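You operate a simulated robot arm through the tools that you are given. There is no shell and no other tool.

You run a simulated robot arm. Do the job below in one go: nothing can be reset, and whatever is moved stays where it is left.

Task
Dust the light pad, then check the purple photo tile and file it in its slot.
Fine: wipe all the dust off with the felt eraser and put it back; the tile goes in the yellow slot with its table number; switch the light pad off again and leave the other photo tiles alone. What is to be rubbed or washed off counts as gone when no trace of it is left.

It is judged by the outcome, as a careful person would: the job done as asked, and still so three seconds after it is handed in. It fails if anything else is knocked over, pushed out of place, dropped, spilled or broken.

Robot
A 6-joint arm with a fingered hand, fixed in place. Base frame: the origin is at the foot of the arm, x ahead of it, y to its left, z up; the work surface is at about z = 780. Units: mm, degrees, N and s.
With the tool pointing down near the work surface it reaches from about 160 to 860 mm from the base axis. Its first joint turns from -166.0 to 166.0 degrees. Payload 5 kg.
Tool frame: the origin (TCP) lies between the finger pads and is the grasp point; the fingertips stand 36 mm ahead of it; z points along the fingers, y is the line along which they close. Largest opening 120 mm; the body of the gripper starts 42 mm behind the TCP. The gripper is a hand of 4 fingers: y runs from the thumb to the fingers, the wrist lies at [-19, -123, -211] in the tool frame, and closing takes about 1.5 s.
Orientation is that of the tool frame in the base frame, as a unit quaternion [x, y, z, w]. With the fingers straight down and the wrist toward the robot, the tool's x, y and z point along [0, 1, 0], [1, 0, 0] and [0, 0, -1] of the base frame.

Tools
- The arm moves only by the tool play_rows. Its argument "commands" is a list of rows, each a list of 6 numbers: the shift along the base's x, y, z in units of 500 mm (1.0 is 500 mm), then the turn, a rotation vector about the base's x, y, z in units of 90 degrees (1.0 is 90 degrees). In form: [[tx, ty, tz, ax, ay, az], ...]. A call has 1 to 20 rows; each row is the pose to reach, as a shift and turn from the pose commanded when the call began. "grip" is the gripper command, from -1 (fully open) to 1 (shut), values between in proportion, set as the call begins (left out, the last holds). A call with a number of a shift or a turn outside -1 to 1 is refused whole. Rows are played at 5 a second. More than 50 mm and 8.6 degrees between two rows, or a gripper value outside its range, and nothing of the call is played. A pose out of reach is approached as far as the arm can. The call stops where the force on the tool passes 60 N (or 10 N more than at its start, if that is more) or the arm is blocked; 0.2 s more then pass. The fingers move at their own pace (about 45 mm/s each) and stop on an object; they squeeze with about 29 N. The grip force told is the motor's: it shows also when the fingers shut on nothing. Time passes only in rows, and 0.2 s behind the last, so rows that repeat a pose let the fingers close. The reply holds the time, the measured pose of the TCP, the force on the tool along the base axes, the opening and the grip force, in the units named above and with some noise, with the torque about the TCP (base axes, N m) and any sound that the robot's microphone picked up.
- Cameras (640 x 400 px; columns grow to the right, rows downward): "scene" is fixed at [48.6, -649.9, 1357.9]; the picture's right is [0.82, -0.57, 0.00], its down [-0.12, -0.17, -0.98] and it looks along [0.56, 0.80, -0.20] (base axes); focal length 358 px, centre (320, 200). "wrist" rides on the gripper at [73, -101, -142] in the tool frame; the picture's right is [-0.79, 0.29, -0.54], its down [-0.56, -0.70, 0.44] and it looks along [-0.25, 0.65, 0.71] (tool axes); focal length 280 px, centre (320, 200). There is no depth. A picture from a camera that has moved, and an enlarged one, comes with that camera's place and axes in the base frame and with its lens.
- camera(camera): a new picture of that camera. The clock stands still meanwhile.
- move_column(by): slides the trunk up (or, below 0, down) by that many mm; the arm rides with it, the base frame stays. It gives what a move gives, with no picture.
- move_fingers(index, middle, ring, thumb_bend, thumb_turn): sets how far each is bent, from 0 (flat) to 1 (curled in); at 0.3 the hand is open as for a grip, at 0.7 the pads meet at the TCP. One left out holds its place. A second passes; each finger stops where it meets its share of the squeeze, and holds until it gets a number again. A gripper value or a shape takes the hand back. It gives what a move gives, with no picture; readings hold the bend of each and the force on the fingers (four entries, about 0 where the hand has none), thumb and palm. thumb_turn goes from beside the hand (0) to across from the fingers (1), as for a grip.
- set_grasp(shape): the hand has 4 fingers and takes this shape, open, in about a second: jaw (thumb against the fingers, like two jaws); tri (thumb and two fingers); tip (a fingertip pinch); poke (one finger out to press); point (the index stretched); flat (the hand flat); cup (the hand cupped); fist (a fist). The gripper value then closes the fingers along that shape, each until it touches; the sizes above hold for jaw. It gives what a move gives, with no picture.
- inspect(camera, box): a new picture of the part [left, top, right, bottom] of that camera's present view, enlarged. The clock stands still meanwhile.
- finish_job(): hands the job in; it is judged then, once.

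Nothing tells you positions but the pictures and the camera data. Unless the task says otherwise, let go and move clear before handing in.

The tools are called as name(argument=value, ...) on one line, values as JSON. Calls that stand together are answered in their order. play_rows: Moves the arm, as the interface text tells. Its arguments: {"type":"object","properties":{"commands":{"type":"array"},"grip":{"type":"number"}},"required":["commands"]} The other tools are called the same way: move_column (by) slides the trunk up or down; set_grasp (shape) gives the hand a shape; move_fingers (index, middle, ring, thumb_bend, thumb_turn) moves the fingers one by one; camera (camera) takes a picture; inspect (camera, box) takes an enlarged picture of a part of a camera's view; finish_job () hands the job in.

At the start:

```text
time: 0.0
tcp_pos: [608.7, 374.7, 1129.0]
tool_rot: [0.708, 0.706, 0.0, -0.001]
ft_force: [0.0, 0.4, -0.1]
torque: [-0.02, -0.04, 0.0]
width: 119.9
grasp_force: 0.0
shape: jaw
bend: [0.3, 0.3, 0.3, 0.3, 0.98]
finger forces: [0.1, 0.1, 0.1, 0.0, 0.0, 0.0]
trunk travel left (down, up): [-675.0, 165.0]
```

scene: 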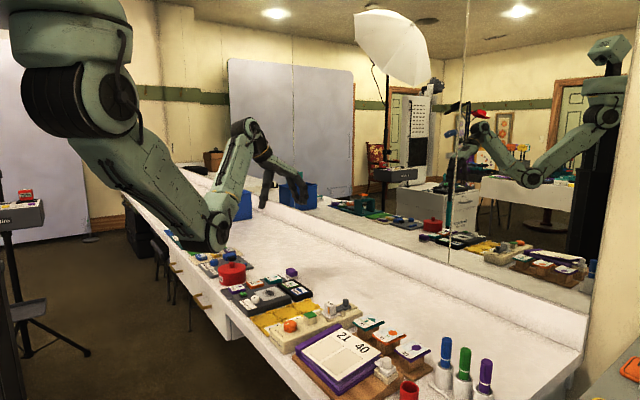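
wrist: 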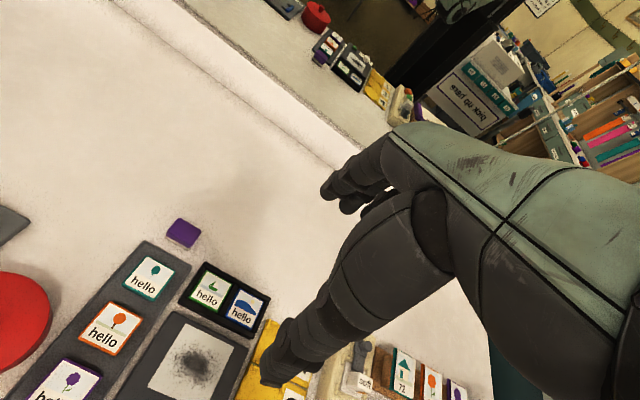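

I see a long table with several activity stations; the light pad with dark dust seems to be the grey tray with the white panel near the photo tiles. I will look closer before moving anything.

inspect(camera="scene", box=[160, 220, 360, 345])

inspect(camera="wrist", box=[0, 200, 320, 400])

inspect(camera="scene", box=[280, 280, 520, 400])

inspect(camera="wrist", box=[260, 320, 480, 400])

```text
3.20 times, centred on (260, 282) of scene
camera zoom: at [48.6, -649.9, 1357.9], right [0.82, -0.57, 0.0], down [-0.12, -0.17, -0.98], along [0.56, 0.8, -0.2], focal length 1146 px, centre (512, -64)
```

zoom: 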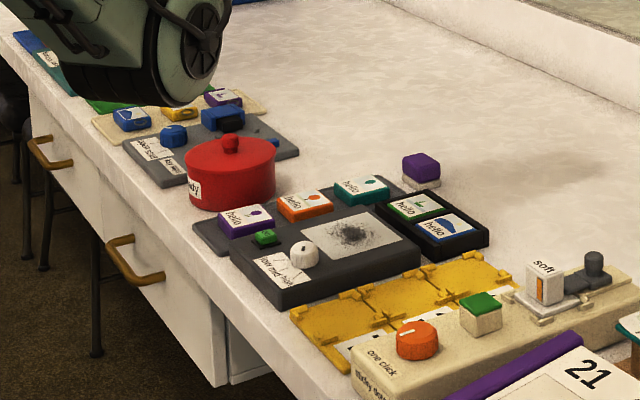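

```text
2.00 times, centred on (160, 300) of wrist
camera zoom: at [508.4, 447.6, 1272.0], right [0.29, -0.79, 0.54], down [-0.7, -0.56, -0.44], along [0.65, -0.25, -0.71], focal length 561 px, centre (640, 0)
```

zoom: 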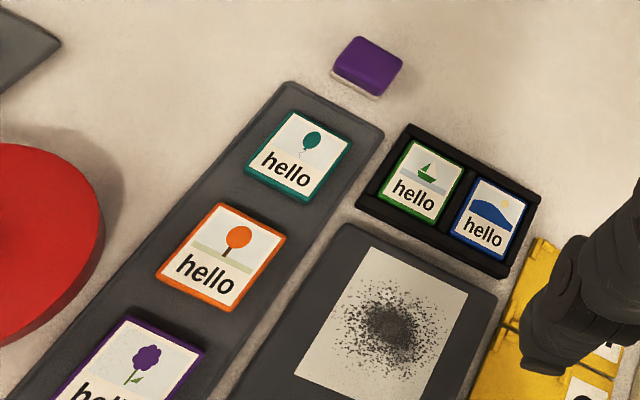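

```text
2.67 times, centred on (400, 340) of scene
camera zoom: at [48.6, -649.9, 1357.9], right [0.82, -0.57, 0.0], down [-0.12, -0.17, -0.98], along [0.56, 0.8, -0.2], focal length 955 px, centre (107, -173)
```

zoom: 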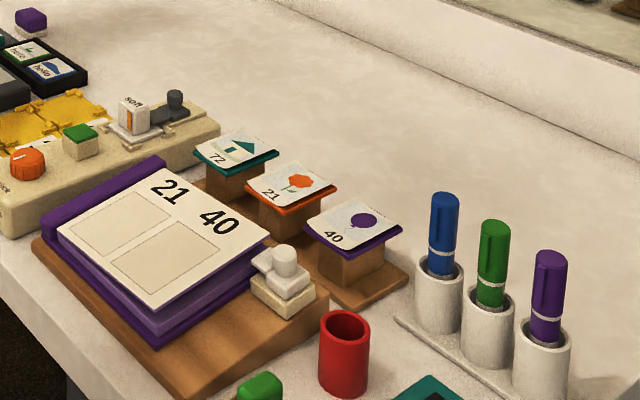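

```text
2.91 times, centred on (370, 360) of wrist
camera zoom: at [508.4, 447.6, 1272.0], right [0.29, -0.79, 0.54], down [-0.7, -0.56, -0.44], along [0.65, -0.25, -0.71], focal length 816 px, centre (174, -266)
```

zoom: 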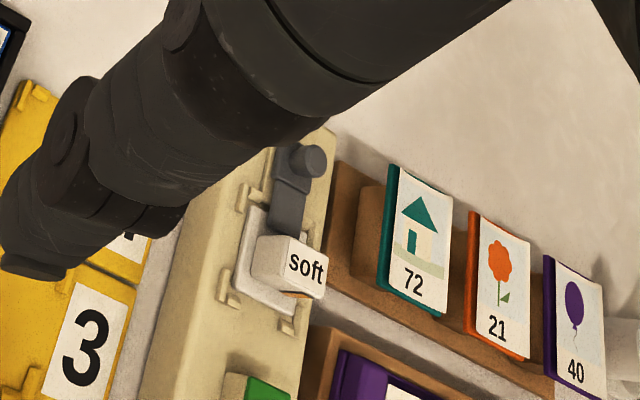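

The light pad appears to be the grey box with the dusty white panel near (548, 359), with the row of photo tiles (teal, orange, purple) behind it and the yellow slot plate to its right. I will shift the arm back to see this station from the wrist camera more clearly.

play_rows(commands=[[-0.072, -0.044, 0, 0, 0, 0], [-0.145, -0.088, 0, 0, 0, 0], [-0.217, -0.132, 0, 0, 0, 0], [-0.289, -0.176, 0, 0, 0, 0], [-0.362, -0.22, 0, 0, 0, 0], [-0.434, -0.264, 0, 0, 0, 0], [-0.434, -0.264, 0, 0, 0, 0]])

camera(camera="wrist")

camera(camera="scene")

```text
time: 1.6
tcp_pos: [421.0, 241.7, 1045.9]
tool_rot: [0.707, 0.707, 0.003, 0.001]
ft_force: [0.5, -0.2, -0.7]
torque: [0.0, 0.0, -0.02]
width: 120.2
grasp_force: 0.0
shape: jaw
bend: [0.3, 0.3, 0.3, 0.3, 0.98]
finger forces: [0.0, 0.1, 0.0, 0.1, 0.0, 0.0]
out of reach, approached as far as the arm can: row 2, 3, 4, 5, 6, 7
trunk travel left (down, up): [-675.0, 165.0]
```

```text
taken
camera wrist: at [319.3, 315.0, 1189.7], right [0.29, -0.79, 0.54], down [-0.7, -0.56, -0.45], along [0.66, -0.25, -0.71], focal length 280 px, centre (320, 200)
```

wrist: 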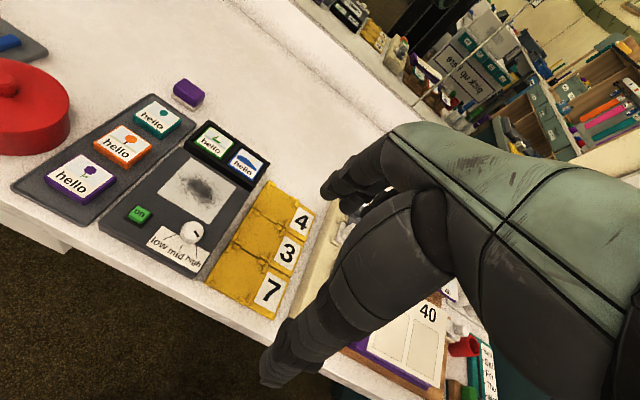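

```text
taken
```

scene: 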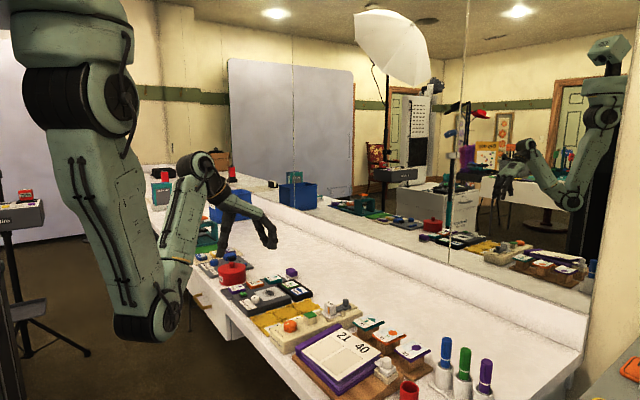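

The view is better: an "on" green button, a round dial labelled low/mid/high, and yellow slots numbered 4, 3 and 7. Let me enlarge it for details.

inspect(camera="wrist", box=[90, 110, 330, 310])

inspect(camera="wrist", box=[0, 60, 220, 240])

inspect(camera="scene", box=[200, 250, 330, 330])

```text
2.00 times, centred on (210, 210) of wrist
camera zoom: at [319.3, 315.0, 1189.7], right [0.29, -0.79, 0.54], down [-0.7, -0.56, -0.45], along [0.66, -0.25, -0.71], focal length 561 px, centre (540, 180)
```

zoom: 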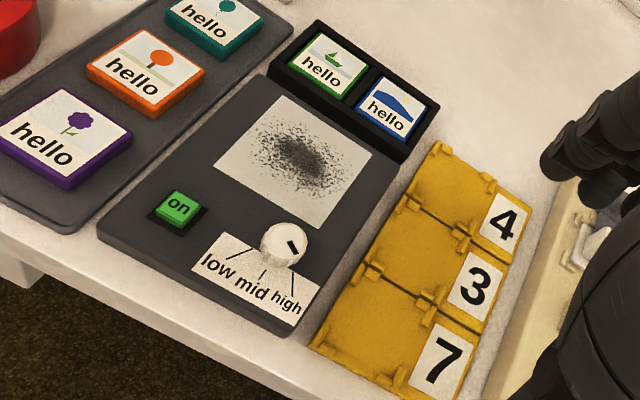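

```text
2.22 times, centred on (110, 150) of wrist
camera zoom: at [319.3, 315.0, 1189.7], right [0.29, -0.79, 0.54], down [-0.7, -0.56, -0.45], along [0.66, -0.25, -0.71], focal length 623 px, centre (787, 311)
```

zoom: 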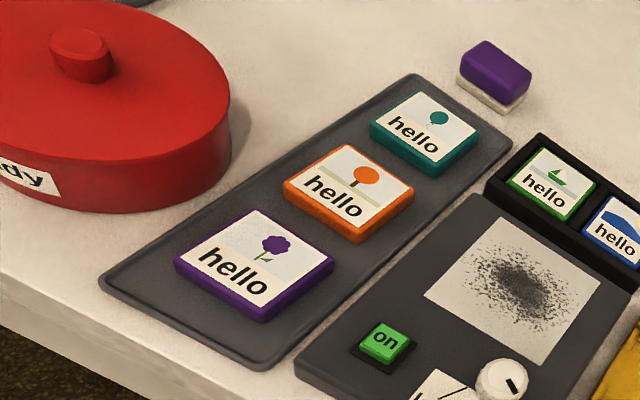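

```text
4.92 times, centred on (265, 290) of scene
camera zoom: at [48.6, -649.9, 1357.9], right [0.82, -0.57, 0.0], down [-0.12, -0.17, -0.98], along [0.56, 0.8, -0.2], focal length 1763 px, centre (591, -243)
```

zoom: 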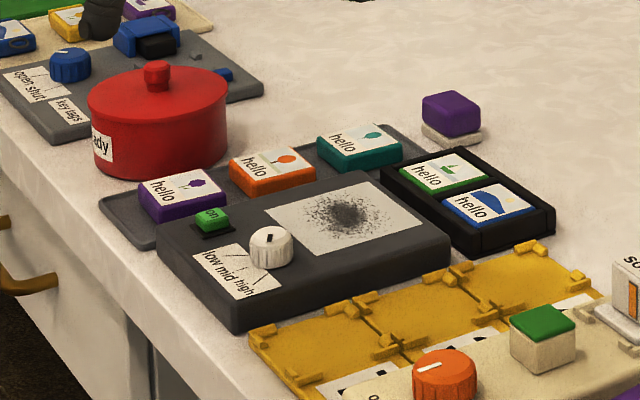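

The purple tile is at about (478, 478), the pad panel spans about x 513–592, y 320–401, the eraser is near (704, 478), and the slots 7/3/4 are at x ≈ 482/552/623, y ≈ 245. Before approaching I will look at the hand itself and its fine grasp shapes.

inspect(camera="scene", box=[180, 150, 300, 225])

set_grasp(shape="tip")

```text
5.33 times, centred on (240, 188) of scene
camera zoom: at [48.6, -649.9, 1357.9], right [0.82, -0.57, 0.0], down [-0.12, -0.17, -0.98], along [0.56, 0.8, -0.2], focal length 1910 px, centre (747, 267)
```

zoom: 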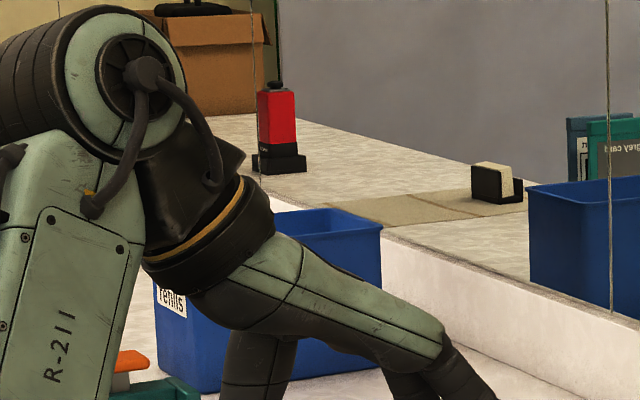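

```text
time: 2.5
tcp_pos: [419.8, 242.0, 1047.0]
tool_rot: [0.707, 0.707, 0.003, 0.0]
ft_force: [-0.5, 0.8, 0.5]
torque: [0.04, 0.01, 0.03]
width: 120.1
grasp_force: 0.1
shape: tip
bend: [0.3, 0.98, 0.99, 0.3, 0.98]
finger forces: [0.1, 0.1, 0.0, 0.0, 0.0, 0.1]
trunk travel left (down, up): [-675.0, 165.0]
```

inspect(camera="scene", box=[180, 170, 310, 265])

camera(camera="wrist")

```text
4.21 times, centred on (245, 218) of scene
camera zoom: at [48.6, -649.9, 1357.9], right [0.82, -0.57, 0.0], down [-0.12, -0.17, -0.98], along [0.56, 0.8, -0.2], focal length 1508 px, centre (636, 126)
```

zoom: 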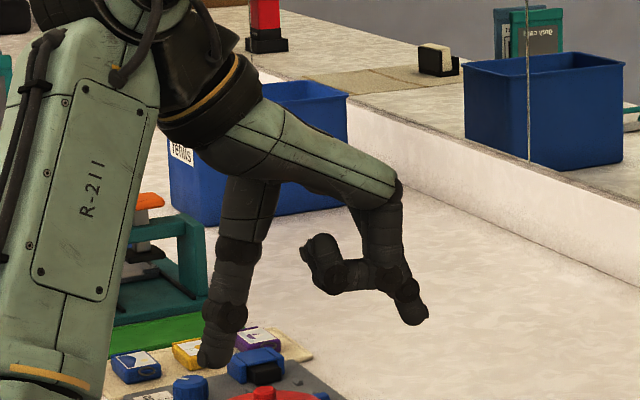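

```text
taken
camera wrist: at [318.6, 314.3, 1190.3], right [0.29, -0.79, 0.54], down [-0.7, -0.56, -0.45], along [0.66, -0.25, -0.71], focal length 280 px, centre (320, 200)
```

wrist: 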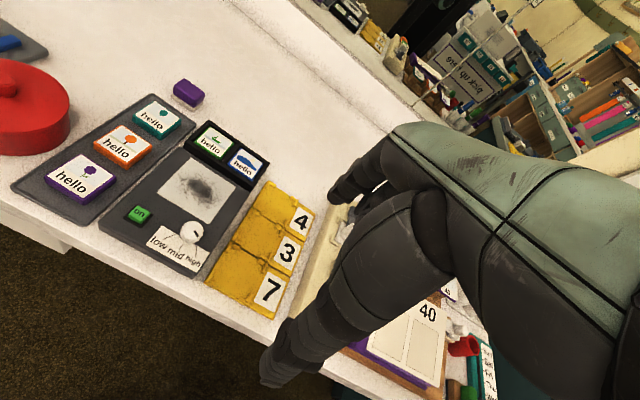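

The tip shape folds the middle and ring fingers and leaves the index and thumb. I will shut it in free air to see where the pads meet relative to the TCP.

play_rows(commands=[[0, 0, 0, 0, 0, 0], [0, 0, 0, 0, 0, 0], [0, 0, 0, 0, 0, 0], [0, 0, 0, 0, 0, 0], [0, 0, 0, 0, 0, 0], [0, 0, 0, 0, 0, 0], [0, 0, 0, 0, 0, 0], [0, 0, 0, 0, 0, 0]], grip=1)

inspect(camera="wrist", box=[220, 120, 460, 400])

inspect(camera="scene", box=[180, 170, 310, 265])

```text
time: 4.3
tcp_pos: [420.5, 241.5, 1046.8]
tool_rot: [0.707, 0.707, 0.002, 0.0]
ft_force: [0.4, 0.4, 0.6]
torque: [0.01, 0.0, 0.01]
width: 0.2
grasp_force: 29.1
shape: tip
bend: [0.7, 1.0, 1.0, 0.57, 1.0]
finger forces: [0.0, 0.1, 0.0, 0.0, 0.0, 0.0]
trunk travel left (down, up): [-675.0, 165.0]
```

```text
1.43 times, centred on (340, 260) of wrist
camera zoom: at [318.7, 314.4, 1190.2], right [0.29, -0.79, 0.54], down [-0.7, -0.56, -0.45], along [0.66, -0.25, -0.71], focal length 401 px, centre (291, 114)
```

zoom: 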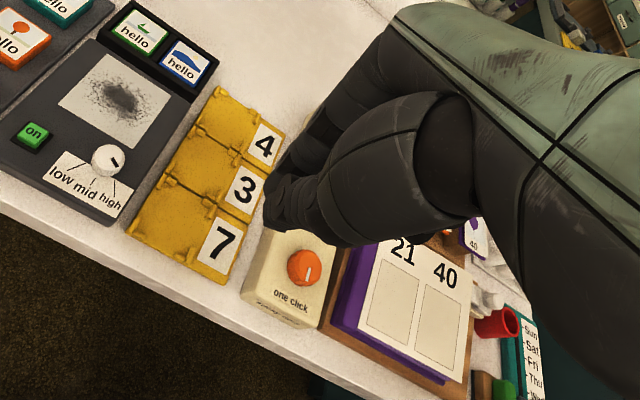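

```text
4.21 times, centred on (245, 218) of scene
camera zoom: at [48.6, -649.9, 1357.9], right [0.82, -0.57, 0.0], down [-0.12, -0.17, -0.98], along [0.56, 0.8, -0.2], focal length 1508 px, centre (636, 126)
```

zoom: 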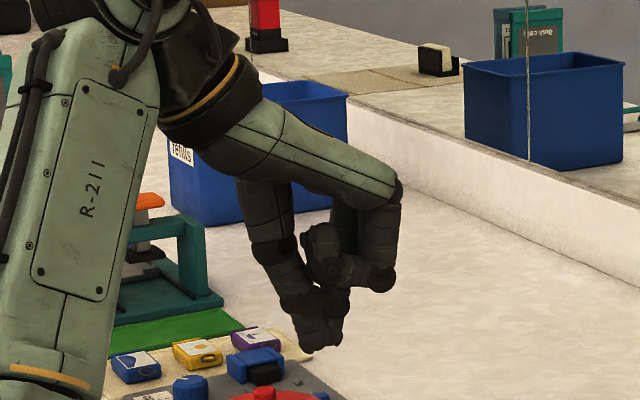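

The tip pinch meets at the TCP's x = 0 line. Now I'll move toward the slots for a closer look, keeping well above everything, and check the reference pose.

play_rows(commands=[[0.024, -0.07, -0.033, 0, 0, 0], [0.048, -0.14, -0.066, 0, 0, 0], [0.072, -0.205, -0.098, 0, 0, 0], [0.072, -0.205, -0.098, 0, 0, 0]])

camera(camera="wrist")

inspect(camera="wrist", box=[60, 100, 320, 300])

```text
time: 5.3
tcp_pos: [456.2, 141.0, 997.7]
tool_rot: [0.707, 0.707, -0.001, -0.001]
ft_force: [0.6, 0.0, 0.9]
torque: [0.02, 0.01, -0.03]
width: 0.0
grasp_force: 28.7
shape: tip
bend: [0.7, 1.0, 1.0, 0.57, 1.0]
finger forces: [0.1, 0.0, 0.0, 0.0, 0.0, 0.1]
trunk travel left (down, up): [-675.0, 165.0]
```

```text
taken
camera wrist: at [355.4, 213.3, 1141.0], right [0.29, -0.79, 0.54], down [-0.7, -0.56, -0.44], along [0.65, -0.25, -0.71], focal length 280 px, centre (320, 200)
```

wrist: 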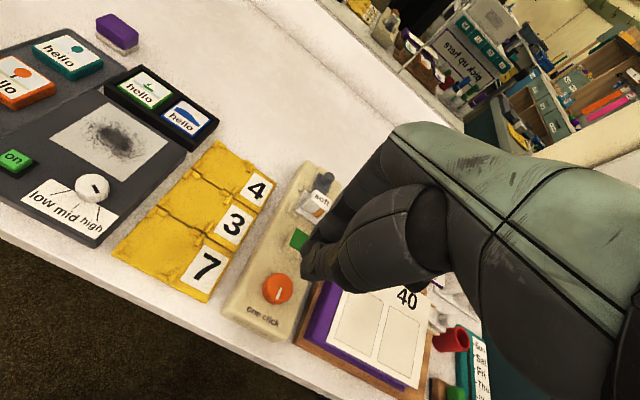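

```text
2.00 times, centred on (190, 200) of wrist
camera zoom: at [355.4, 213.3, 1141.0], right [0.29, -0.79, 0.54], down [-0.7, -0.56, -0.44], along [0.65, -0.25, -0.71], focal length 561 px, centre (580, 200)
```

zoom: 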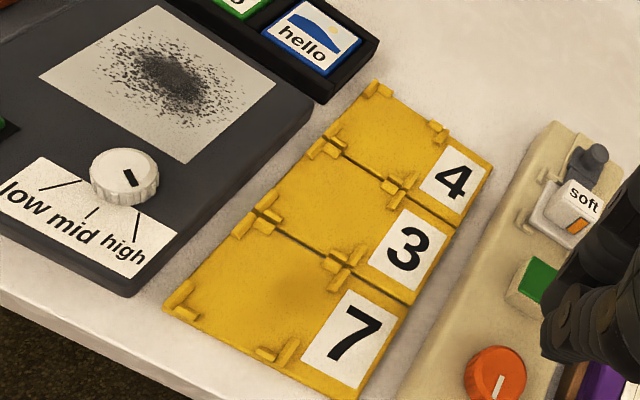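

Each yellow slot has small L-posts at its corners, pockets roughly 54–57 mm wide, with centres near (480, 248), (550, 248) and (620, 247). Next I'll move near the eraser with the pinch partly open to see both the eraser and the finger placement.

play_rows(commands=[[0.051, 0.067, 0, 0, 0, 0], [0.102, 0.134, 0, 0, 0, 0], [0.153, 0.2, -0.01, 0, 0, 0], [0.204, 0.267, -0.02, 0, 0, 0], [0.255, 0.334, -0.03, 0, 0, 0], [0.306, 0.401, -0.05, 0, 0, 0], [0.356, 0.468, -0.06, 0, 0, 0], [0.356, 0.468, -0.06, 0, 0, 0]], grip=0.03)

camera(camera="wrist")

inspect(camera="wrist", box=[80, 80, 320, 280])

inspect(camera="scene", box=[190, 180, 350, 300])

```text
time: 7.1
tcp_pos: [634.8, 375.6, 967.7]
tool_rot: [0.708, 0.706, 0.0, -0.001]
ft_force: [-0.3, 0.9, -0.7]
torque: [0.0, 0.02, 0.0]
width: 58.0
grasp_force: 0.0
shape: tip
bend: [0.73, 0.98, 0.99, 0.71, 1.0]
finger forces: [0.0, 0.0, 0.0, 0.0, 0.0, 0.1]
trunk travel left (down, up): [-675.0, 165.0]
```

```text
taken
camera wrist: at [532.7, 448.9, 1112.0], right [0.29, -0.79, 0.54], down [-0.7, -0.56, -0.44], along [0.65, -0.25, -0.71], focal length 280 px, centre (320, 200)
```

wrist: 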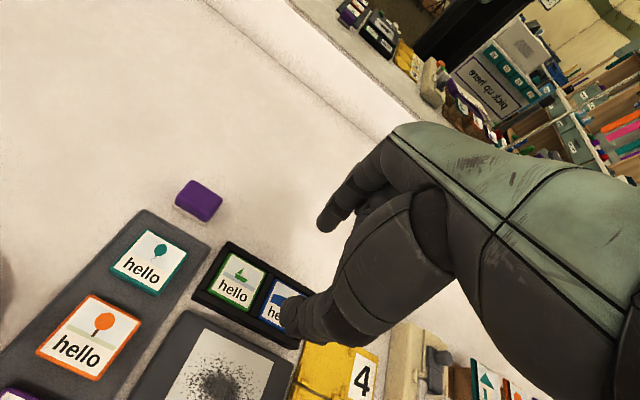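

```text
2.00 times, centred on (200, 180) of wrist
camera zoom: at [532.7, 448.9, 1112.0], right [0.29, -0.79, 0.54], down [-0.7, -0.56, -0.44], along [0.65, -0.25, -0.71], focal length 561 px, centre (560, 240)
```

zoom: 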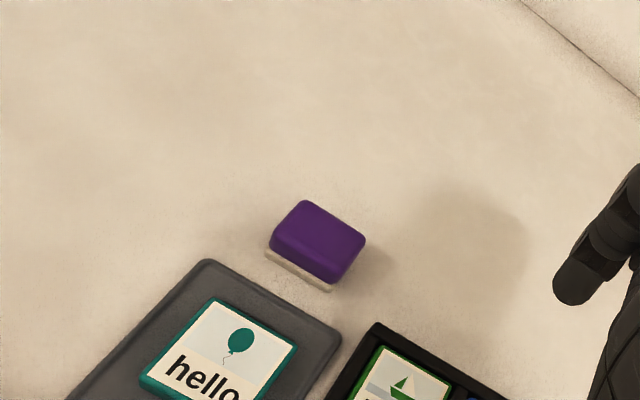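

```text
3.33 times, centred on (270, 240) of scene
camera zoom: at [48.6, -649.9, 1357.9], right [0.82, -0.57, 0.0], down [-0.12, -0.17, -0.98], along [0.56, 0.8, -0.2], focal length 1194 px, centre (487, 67)
```

zoom: 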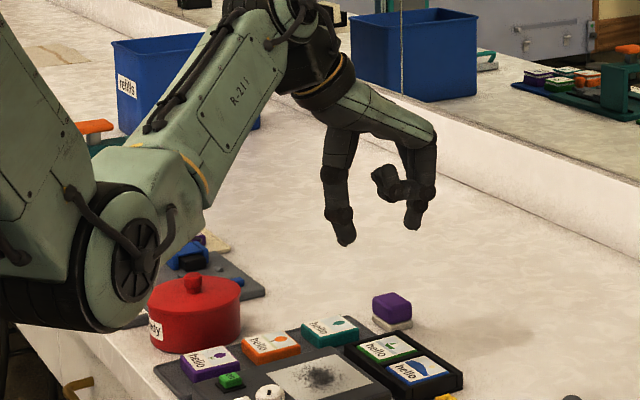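

The eraser sits at about (703, 477), roughly 33 mm (x) by 41 mm (y). I'll narrow the pinch to about 48 mm and go above it to check alignment before lowering.

play_rows(commands=[[0.034, 0.051, -0.03, 0, 0, 0], [0.068, 0.102, -0.06, 0, 0, 0], [0.102, 0.153, -0.09, 0, 0, 0], [0.136, 0.203, -0.125, 0, 0, 0], [0.136, 0.203, -0.125, 0, 0, 0], [0.136, 0.203, -0.125, 0, 0, 0]], grip=0.2)

camera(camera="wrist")

inspect(camera="scene", box=[200, 190, 340, 300])

camera(camera="scene")

```text
time: 8.5
tcp_pos: [700.7, 476.2, 905.3]
tool_rot: [0.707, 0.707, 0.0, 0.0]
ft_force: [1.1, -0.5, -0.3]
torque: [0.02, -0.01, 0.03]
width: 48.4
grasp_force: 0.1
shape: tip
bend: [0.73, 0.98, 0.99, 0.72, 1.0]
finger forces: [0.0, 0.0, 0.1, 0.0, 0.0, 0.0]
trunk travel left (down, up): [-675.0, 165.0]
```

```text
taken
camera wrist: at [601.6, 550.2, 1049.1], right [0.29, -0.79, 0.54], down [-0.7, -0.56, -0.44], along [0.65, -0.25, -0.71], focal length 280 px, centre (320, 200)
```

wrist: 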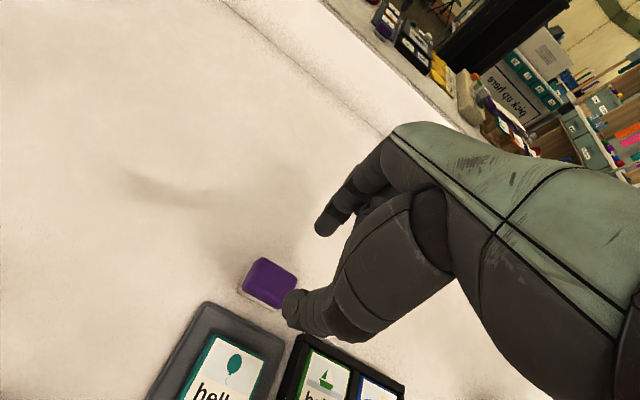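

```text
3.64 times, centred on (270, 245) of scene
camera zoom: at [48.6, -649.9, 1357.9], right [0.82, -0.57, 0.0], down [-0.12, -0.17, -0.98], along [0.56, 0.8, -0.2], focal length 1302 px, centre (502, 36)
```

zoom: 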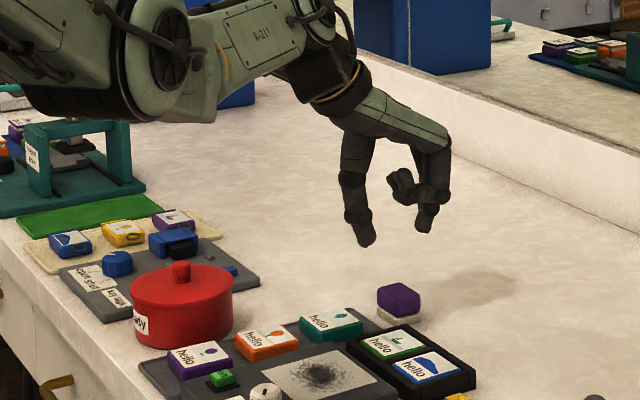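

```text
taken
```

scene: 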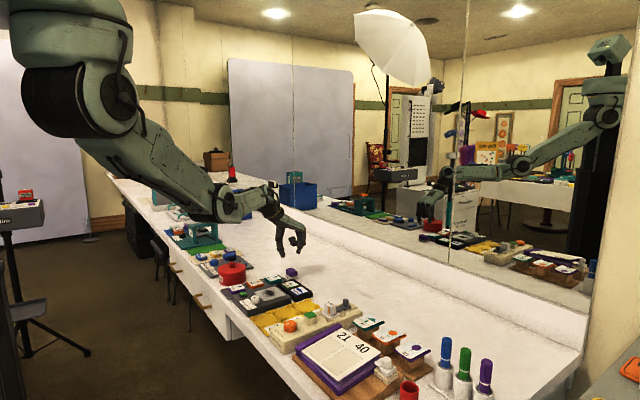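

inspect(camera="wrist", box=[200, 190, 360, 350])

inspect(camera="scene", box=[265, 230, 325, 285])

```text
2.50 times, centred on (280, 270) of wrist
camera zoom: at [601.6, 550.2, 1049.1], right [0.29, -0.79, 0.54], down [-0.7, -0.56, -0.44], along [0.65, -0.25, -0.71], focal length 701 px, centre (420, 25)
```

zoom: 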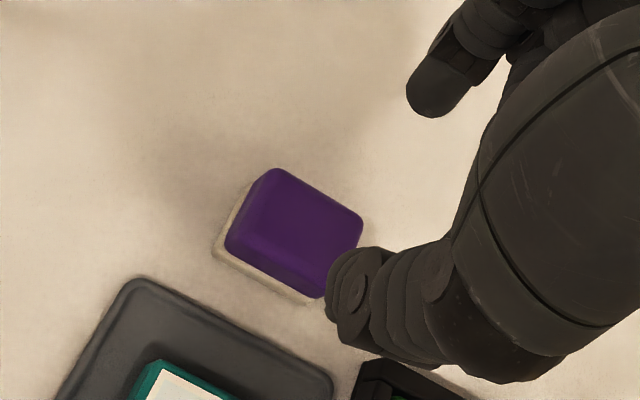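

```text
7.27 times, centred on (295, 258) of scene
camera zoom: at [48.6, -649.9, 1357.9], right [0.82, -0.57, 0.0], down [-0.12, -0.17, -0.98], along [0.56, 0.8, -0.2], focal length 2604 px, centre (502, -218)
```

zoom: 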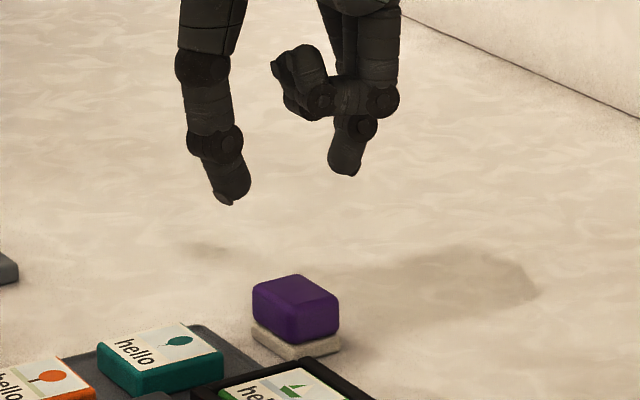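

Eraser is about 25 mm tall, centred near (703, 479), and the finger tips straddle it. I'll lower to just above the felt and check before closing.

play_rows(commands=[[0.0046, 0.0056, -0.04, 0, 0, 0], [0.0046, 0.0056, -0.08, 0, 0, 0], [0.0046, 0.0056, -0.12, 0, 0, 0], [0.0046, 0.0056, -0.15, 0, 0, 0], [0.0046, 0.0056, -0.16, 0, 0, 0], [0.0046, 0.0056, -0.16, 0, 0, 0]])

inspect(camera="wrist", box=[200, 190, 360, 350])

inspect(camera="scene", box=[265, 230, 325, 285])

```text
time: 9.9
tcp_pos: [688.7, 475.8, 836.9]
tool_rot: [0.707, 0.708, 0.001, -0.001]
ft_force: [0.7, -0.5, 0.1]
torque: [0.0, 0.0, -0.01]
width: 48.5
grasp_force: 0.1
shape: tip
bend: [0.73, 0.98, 0.99, 0.73, 1.0]
finger forces: [0.0, 0.1, 0.0, 0.0, 0.1, 0.1]
out of reach, approached as far as the arm can: row 3, 4, 5, 6
trunk travel left (down, up): [-675.0, 165.0]
```

```text
2.50 times, centred on (280, 270) of wrist
camera zoom: at [588.0, 548.3, 980.9], right [0.29, -0.79, 0.54], down [-0.7, -0.56, -0.44], along [0.65, -0.25, -0.72], focal length 701 px, centre (420, 25)
```

zoom: 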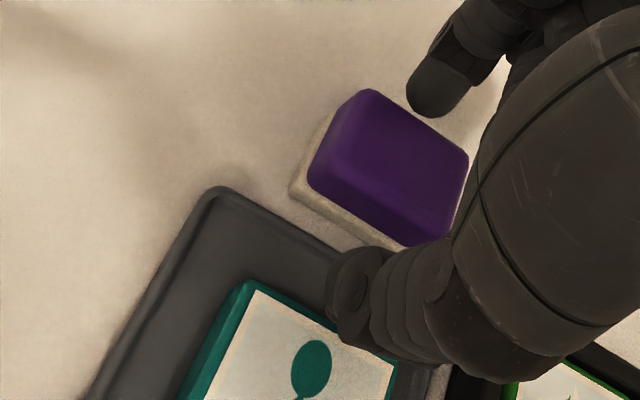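

```text
7.27 times, centred on (295, 258) of scene
camera zoom: at [48.6, -649.9, 1357.9], right [0.82, -0.57, 0.0], down [-0.12, -0.17, -0.98], along [0.56, 0.8, -0.2], focal length 2604 px, centre (502, -218)
```

zoom: 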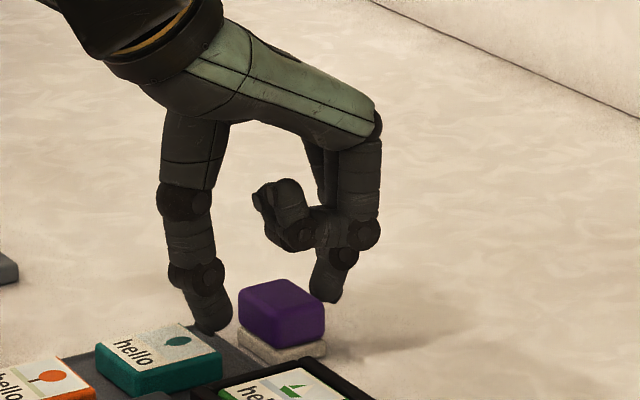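

The far side was just out of reach, and the arm drifted back, nudging the eraser about 7 mm toward the robot (its original spot was about (703, 479), I'll return it there). I'll rise and lower the trunk to gain reach.

play_rows(commands=[[0, 0, 0.04, 0, 0, 0], [0, 0, 0.1, 0, 0, 0], [0.01, 0, 0.18, 0, 0, 0], [0.02, 0, 0.26, 0, 0, 0], [0.02, 0.0, 0.34, 0, 0, 0], [0.02, 0.0, 0.34, 0, 0, 0]])

inspect(camera="scene", box=[265, 230, 325, 285])

```text
time: 11.3
tcp_pos: [697.4, 477.7, 1006.1]
tool_rot: [0.707, 0.707, -0.001, -0.001]
ft_force: [0.3, -0.1, -0.3]
torque: [0.04, -0.05, 0.0]
width: 48.7
grasp_force: 0.1
shape: tip
bend: [0.73, 0.98, 0.99, 0.73, 1.0]
finger forces: [0.0, 0.1, 0.0, 0.1, 0.1, 0.0]
trunk travel left (down, up): [-675.0, 165.0]
```

```text
7.27 times, centred on (295, 258) of scene
camera zoom: at [48.6, -649.9, 1357.9], right [0.82, -0.57, 0.0], down [-0.12, -0.17, -0.98], along [0.56, 0.8, -0.2], focal length 2604 px, centre (502, -218)
```

zoom: 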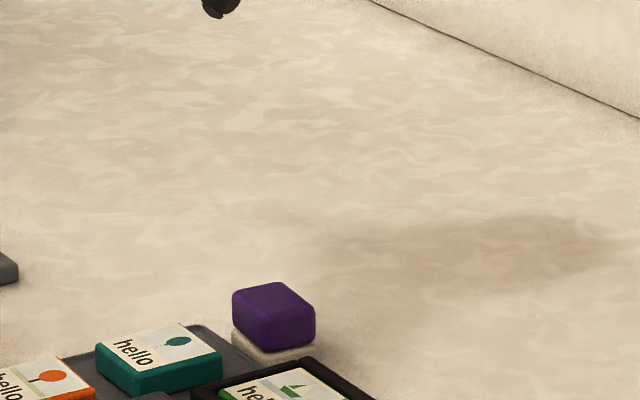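

The eraser is now about 14 mm nearer than before, with the teal tile untouched. Lowering the trunk now.

move_column(by=-130)

camera(camera="wrist")

camera(camera="scene")

```text
time: 12.9
tcp_pos: [697.9, 477.4, 877.0]
tool_rot: [0.708, 0.706, 0.001, 0.0]
ft_force: [0.1, -0.3, -0.5]
torque: [0.04, 0.02, 0.0]
width: 48.4
grasp_force: 0.1
shape: tip
bend: [0.73, 0.98, 0.99, 0.73, 1.0]
finger forces: [0.0, 0.0, 0.0, 0.0, 0.0, 0.0]
trunk travel left (down, up): [-545.0, 295.0]
```

```text
taken
camera wrist: at [597.6, 549.5, 1020.4], right [0.29, -0.79, 0.54], down [-0.7, -0.56, -0.44], along [0.65, -0.25, -0.71], focal length 280 px, centre (320, 200)
```

wrist: 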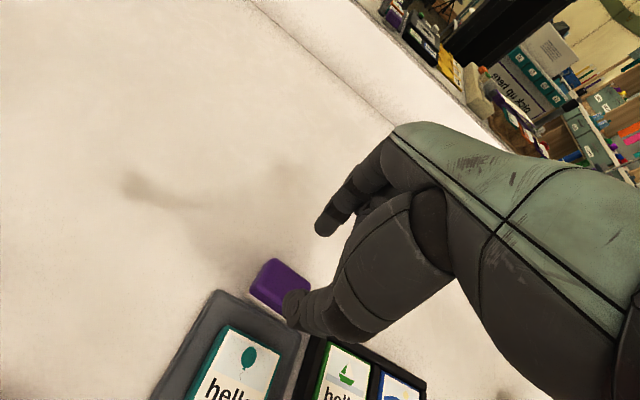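

```text
taken
```

scene: 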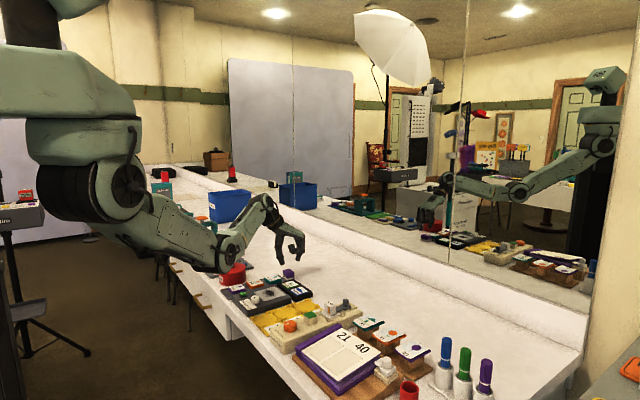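

inspect(camera="wrist", box=[200, 210, 360, 370])

inspect(camera="scene", box=[260, 220, 330, 290])

```text
2.50 times, centred on (280, 290) of wrist
camera zoom: at [597.6, 549.5, 1020.4], right [0.29, -0.79, 0.54], down [-0.7, -0.56, -0.44], along [0.65, -0.25, -0.71], focal length 701 px, centre (420, -25)
```

zoom: 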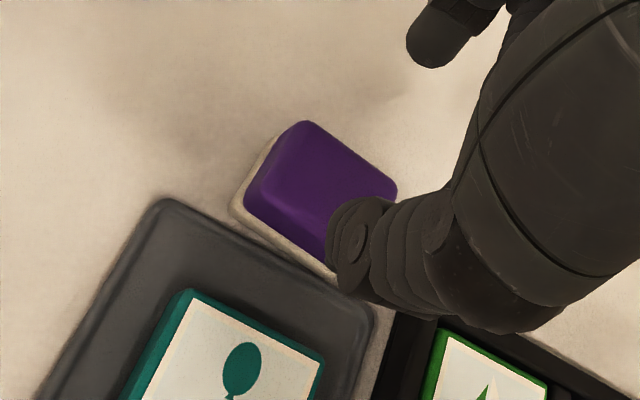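

```text
5.71 times, centred on (295, 255) of scene
camera zoom: at [48.6, -649.9, 1357.9], right [0.82, -0.57, 0.0], down [-0.12, -0.17, -0.98], along [0.56, 0.8, -0.2], focal length 2046 px, centre (463, -114)
```

zoom: 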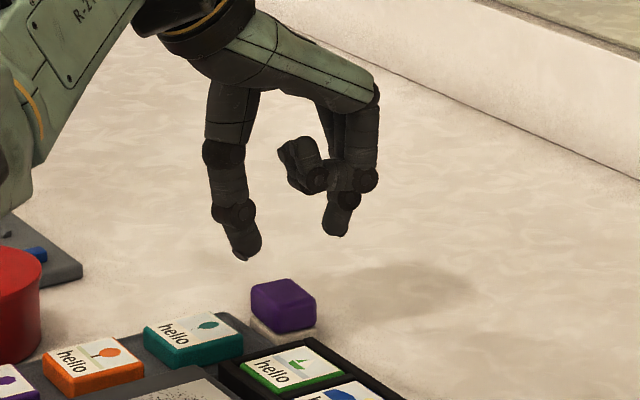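

The eraser is now at about (692, 474) and turned about −7°. I'll match that rotation, lower over it, then look before closing.

play_rows(commands=[[-0.002, -0.004, -0.01, 0, 0, -0.04], [-0.003, -0.004, -0.03, 0, 0, -0.075], [-0.003, -0.004, -0.06, 0, 0, -0.075], [-0.003, -0.004, -0.09, 0, 0, -0.075], [-0.003, -0.004, -0.104, 0, 0, -0.075], [-0.003, -0.004, -0.104, 0, 0, -0.075]], grip=0.267)

inspect(camera="wrist", box=[220, 190, 380, 350])

inspect(camera="scene", box=[265, 240, 325, 290])

```text
time: 14.3
tcp_pos: [697.3, 473.8, 825.5]
tool_rot: [0.747, 0.665, 0.0, 0.0]
ft_force: [0.3, -1.2, -0.1]
torque: [0.01, -0.03, 0.04]
width: 44.5
grasp_force: 0.0
shape: tip
bend: [0.73, 0.98, 0.99, 0.73, 1.0]
finger forces: [0.1, 0.1, 0.0, 0.1, 0.0, 0.1]
trunk travel left (down, up): [-545.0, 295.0]
```

```text
2.50 times, centred on (300, 270) of wrist
camera zoom: at [605.4, 558.5, 968.4], right [0.19, -0.82, 0.54], down [-0.76, -0.47, -0.44], along [0.62, -0.33, -0.71], focal length 701 px, centre (370, 25)
```

zoom: 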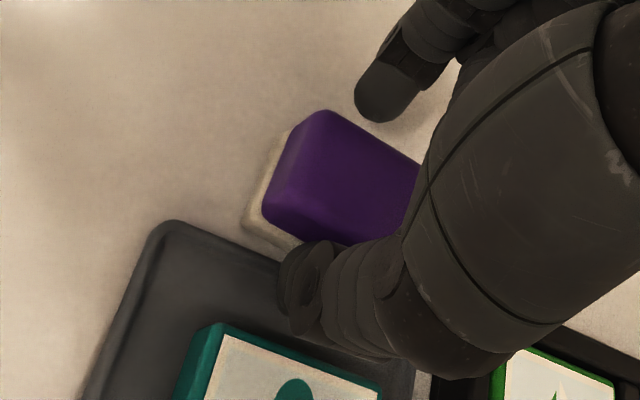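

```text
8.00 times, centred on (295, 265) of scene
camera zoom: at [48.6, -649.9, 1357.9], right [0.82, -0.57, 0.0], down [-0.12, -0.17, -0.98], along [0.56, 0.8, -0.2], focal length 2864 px, centre (520, -320)
```

zoom: 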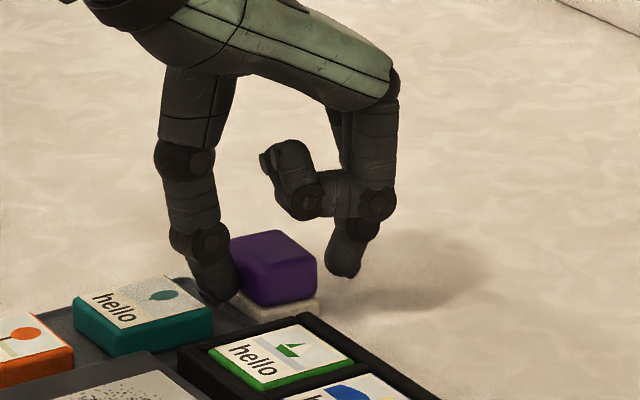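

The pinch straddles the eraser well. Closing now.

play_rows(commands=[[0, 0, 0, 0, 0, 0], [0, 0, 0, 0, 0, 0], [0, 0, 0, 0, 0, 0], [0, 0, 0, 0, 0, 0], [0, 0, 0, 0, 0, 0], [0, 0, 0, 0, 0, 0], [0, 0, 0, 0, 0, 0]], grip=1)

inspect(camera="wrist", box=[220, 190, 380, 350])

inspect(camera="scene", box=[265, 240, 325, 290])

```text
time: 15.9
tcp_pos: [696.8, 474.3, 824.5]
tool_rot: [0.747, 0.664, 0.0, -0.001]
ft_force: [-0.9, -0.8, 0.2]
torque: [0.0, 0.0, -0.01]
width: 27.1
grasp_force: 29.0
shape: tip
bend: [0.73, 1.0, 1.0, 0.74, 1.0]
finger forces: [25.9, 0.0, 0.1, 0.0, 25.9, 0.0]
trunk travel left (down, up): [-545.0, 295.0]
```

```text
2.50 times, centred on (300, 270) of wrist
camera zoom: at [605.4, 558.5, 968.4], right [0.19, -0.82, 0.54], down [-0.76, -0.47, -0.44], along [0.62, -0.33, -0.71], focal length 701 px, centre (370, 25)
```

zoom: 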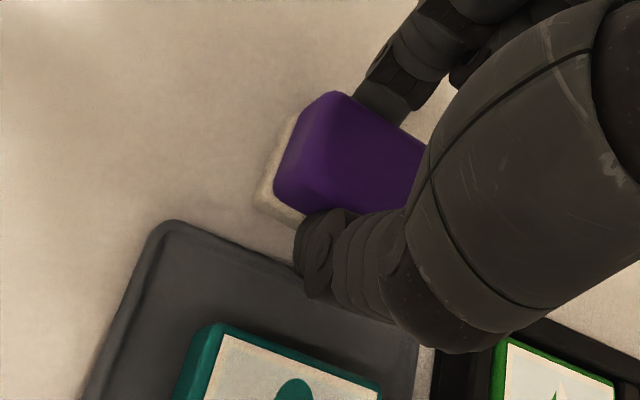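

```text
8.00 times, centred on (295, 265) of scene
camera zoom: at [48.6, -649.9, 1357.9], right [0.82, -0.57, 0.0], down [-0.12, -0.17, -0.98], along [0.56, 0.8, -0.2], focal length 2864 px, centre (520, -320)
```

zoom: 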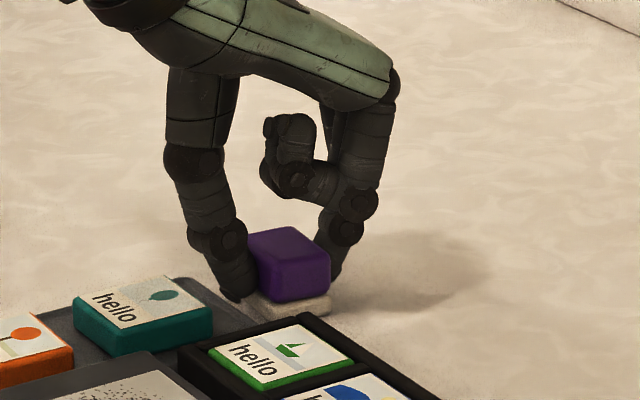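

The eraser is held (about 26 N on both pads). Lifting and carrying it above the pad panel while turning back to square.

play_rows(commands=[[0, 0, 0.02, 0, 0, 0], [0, 0, 0.06, 0, 0, 0], [0, 0, 0.11, 0, 0, 0.02], [0, 0, 0.15, 0, 0, 0.05], [-0.03, -0.025, 0.16, 0, 0, 0.075], [-0.09, -0.07, 0.16, 0, 0, 0.075], [-0.15, -0.12, 0.16, 0, 0, 0.075], [-0.21, -0.17, 0.16, 0, 0, 0.075], [-0.27, -0.22, 0.15, 0, 0, 0.075], [-0.28, -0.226, 0.15, 0, 0, 0.075], [-0.28, -0.226, 0.15, 0, 0, 0.075]])

camera(camera="wrist")

inspect(camera="scene", box=[220, 220, 320, 310])

camera(camera="scene")

```text
time: 18.3
tcp_pos: [557.4, 359.6, 898.7]
tool_rot: [0.707, 0.707, 0.001, 0.0]
ft_force: [-0.4, 0.4, 0.7]
torque: [-0.03, -0.02, -0.01]
width: 26.8
grasp_force: 28.8
shape: tip
bend: [0.73, 1.0, 1.0, 0.74, 1.0]
finger forces: [25.8, 0.0, 0.0, 0.1, 25.9, 0.0]
trunk travel left (down, up): [-545.0, 295.0]
```

```text
taken
camera wrist: at [456.2, 433.4, 1043.6], right [0.29, -0.79, 0.54], down [-0.7, -0.56, -0.44], along [0.65, -0.25, -0.71], focal length 280 px, centre (320, 200)
```

wrist: 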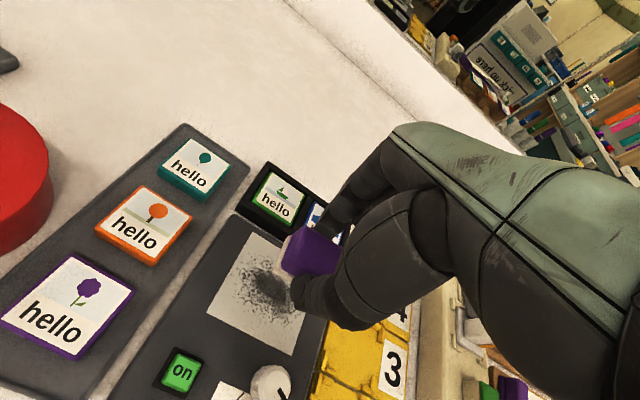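

```text
4.44 times, centred on (270, 265) of scene
camera zoom: at [48.6, -649.9, 1357.9], right [0.82, -0.57, 0.0], down [-0.12, -0.17, -0.98], along [0.56, 0.8, -0.2], focal length 1591 px, centre (542, -89)
```

zoom: 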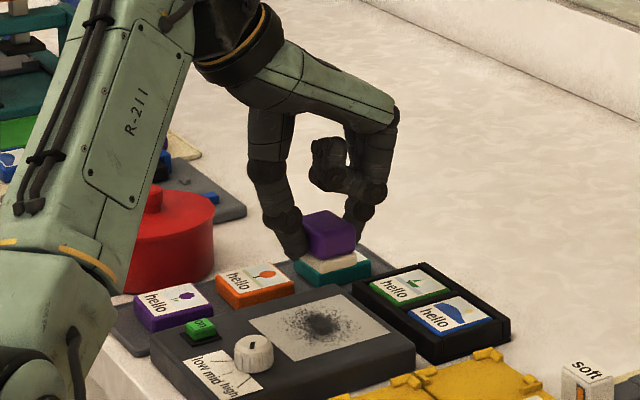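

```text
taken
```

scene: 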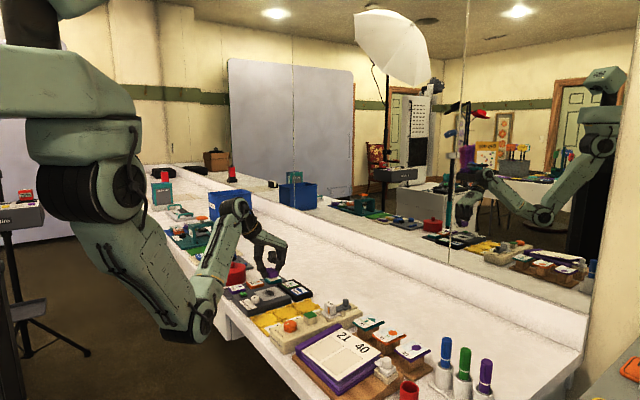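

I'm above the panel with the eraser. I'll descend gently at the panel centre to find the contact height.

play_rows(commands=[[-0.008, 0.002, -0.02, 0, 0, 0], [-0.008, 0.002, -0.045, 0, 0, 0], [-0.008, 0.002, -0.065, 0, 0, 0], [-0.008, 0.002, -0.075, 0, 0, 0], [-0.008, 0.002, -0.075, 0, 0, 0]])

inspect(camera="scene", box=[220, 240, 310, 310])

inspect(camera="wrist", box=[180, 190, 380, 390])

```text
time: 19.5
tcp_pos: [553.2, 362.5, 861.2]
tool_rot: [0.707, 0.708, 0.0, -0.002]
ft_force: [0.6, 0.1, 0.4]
torque: [-0.02, 0.02, -0.02]
width: 26.6
grasp_force: 29.4
shape: tip
bend: [0.73, 1.0, 1.0, 0.74, 1.0]
finger forces: [25.9, 0.0, 0.0, 0.0, 25.9, 0.1]
trunk travel left (down, up): [-545.0, 295.0]
```

```text
5.71 times, centred on (265, 275) of scene
camera zoom: at [48.6, -649.9, 1357.9], right [0.82, -0.57, 0.0], down [-0.12, -0.17, -0.98], along [0.56, 0.8, -0.2], focal length 2046 px, centre (634, -229)
```

zoom: 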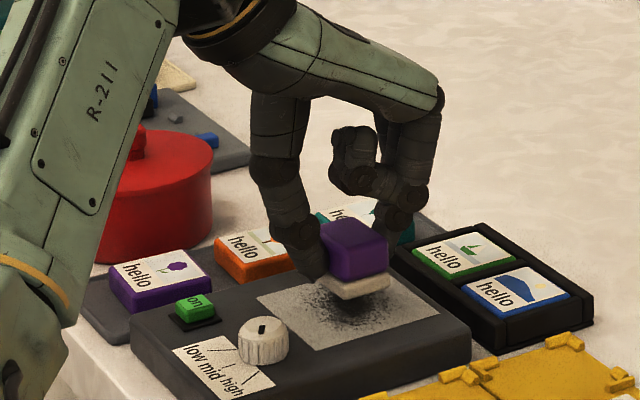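

```text
2.00 times, centred on (280, 290) of wrist
camera zoom: at [452.3, 435.3, 1005.6], right [0.29, -0.79, 0.54], down [-0.7, -0.56, -0.44], along [0.65, -0.25, -0.72], focal length 561 px, centre (400, 20)
```

zoom: 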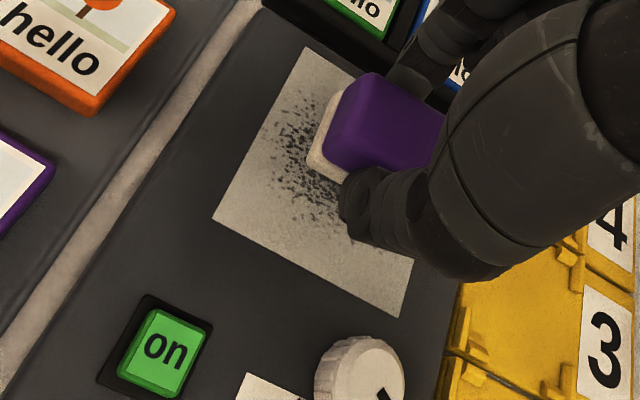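

play_rows(commands=[[0, 0, -0.004, 0, 0, 0], [0, 0, -0.008, 0, 0, 0], [0, 0, -0.012, 0, 0, 0], [0, 0, -0.014, 0, 0, 0], [0, 0, -0.016, 0, 0, 0], [0, 0, -0.018, 0, 0, 0]])

inspect(camera="scene", box=[240, 260, 300, 305])

```text
time: 20.9
tcp_pos: [553.3, 361.9, 853.4]
tool_rot: [0.707, 0.707, 0.001, -0.002]
ft_force: [-0.5, -0.2, 0.5]
torque: [0.02, 0.0, -0.01]
width: 26.8
grasp_force: 29.0
shape: tip
bend: [0.73, 1.0, 1.0, 0.74, 1.0]
finger forces: [25.9, 0.0, 0.0, 0.1, 26.0, 0.0]
trunk travel left (down, up): [-545.0, 295.0]
```

```text
8.89 times, centred on (270, 282) of scene
camera zoom: at [48.6, -649.9, 1357.9], right [0.82, -0.57, 0.0], down [-0.12, -0.17, -0.98], along [0.56, 0.8, -0.2], focal length 3183 px, centre (764, -533)
```

zoom: 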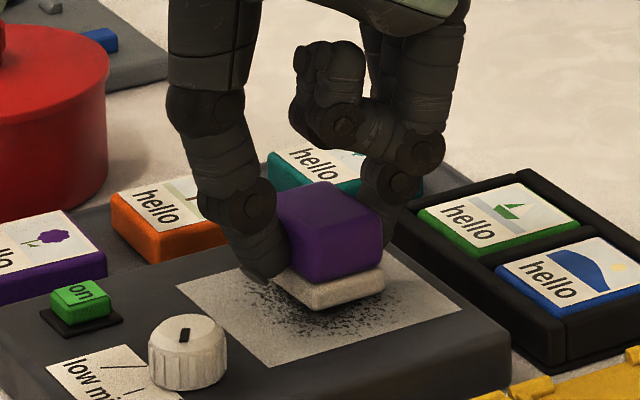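

play_rows(commands=[[0, 0, -0.002, 0, 0, 0], [0, 0, -0.004, 0, 0, 0], [0, 0, -0.006, 0, 0, 0], [0, 0, -0.008, 0, 0, 0], [0, 0, -0.01, 0, 0, 0]])

inspect(camera="scene", box=[240, 260, 300, 305])

```text
time: 22.1
tcp_pos: [552.5, 362.3, 849.2]
tool_rot: [0.708, 0.707, 0.0, 0.0]
ft_force: [0.3, -0.5, 1.3]
torque: [0.01, -0.05, -0.02]
width: 26.5
grasp_force: 28.8
shape: tip
bend: [0.73, 1.0, 1.0, 0.74, 1.0]
finger forces: [26.1, 0.0, 0.1, 0.1, 26.0, 0.0]
trunk travel left (down, up): [-545.0, 295.0]
```

```text
8.89 times, centred on (270, 282) of scene
camera zoom: at [48.6, -649.9, 1357.9], right [0.82, -0.57, 0.0], down [-0.12, -0.17, -0.98], along [0.56, 0.8, -0.2], focal length 3183 px, centre (764, -533)
```

zoom: 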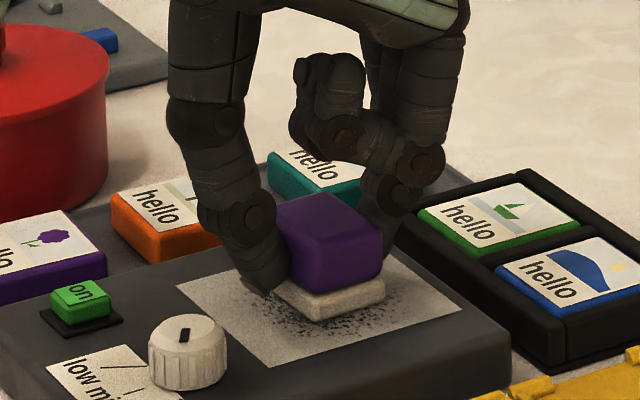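

play_rows(commands=[[0, 0, -0.002, 0, 0, 0], [0, 0, -0.004, 0, 0, 0], [0, 0, -0.006, 0, 0, 0]])

inspect(camera="scene", box=[240, 260, 300, 305])

```text
time: 22.9
tcp_pos: [552.5, 362.7, 848.3]
tool_rot: [0.708, 0.707, 0.002, -0.001]
ft_force: [-0.3, -0.1, 13.6]
torque: [0.05, -0.06, -0.02]
width: 27.5
grasp_force: 28.9
shape: tip
bend: [0.73, 1.0, 1.0, 0.74, 1.0]
finger forces: [28.6, 0.1, 0.0, 0.1, 28.5, 0.0]
trunk travel left (down, up): [-545.0, 295.0]
```

```text
8.89 times, centred on (270, 282) of scene
camera zoom: at [48.6, -649.9, 1357.9], right [0.82, -0.57, 0.0], down [-0.12, -0.17, -0.98], along [0.56, 0.8, -0.2], focal length 3183 px, centre (764, -533)
```

zoom: 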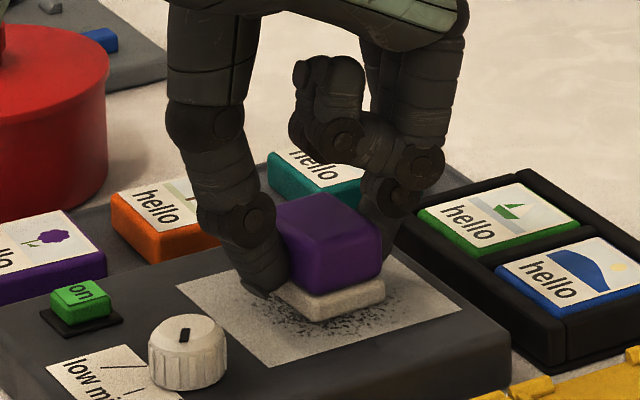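

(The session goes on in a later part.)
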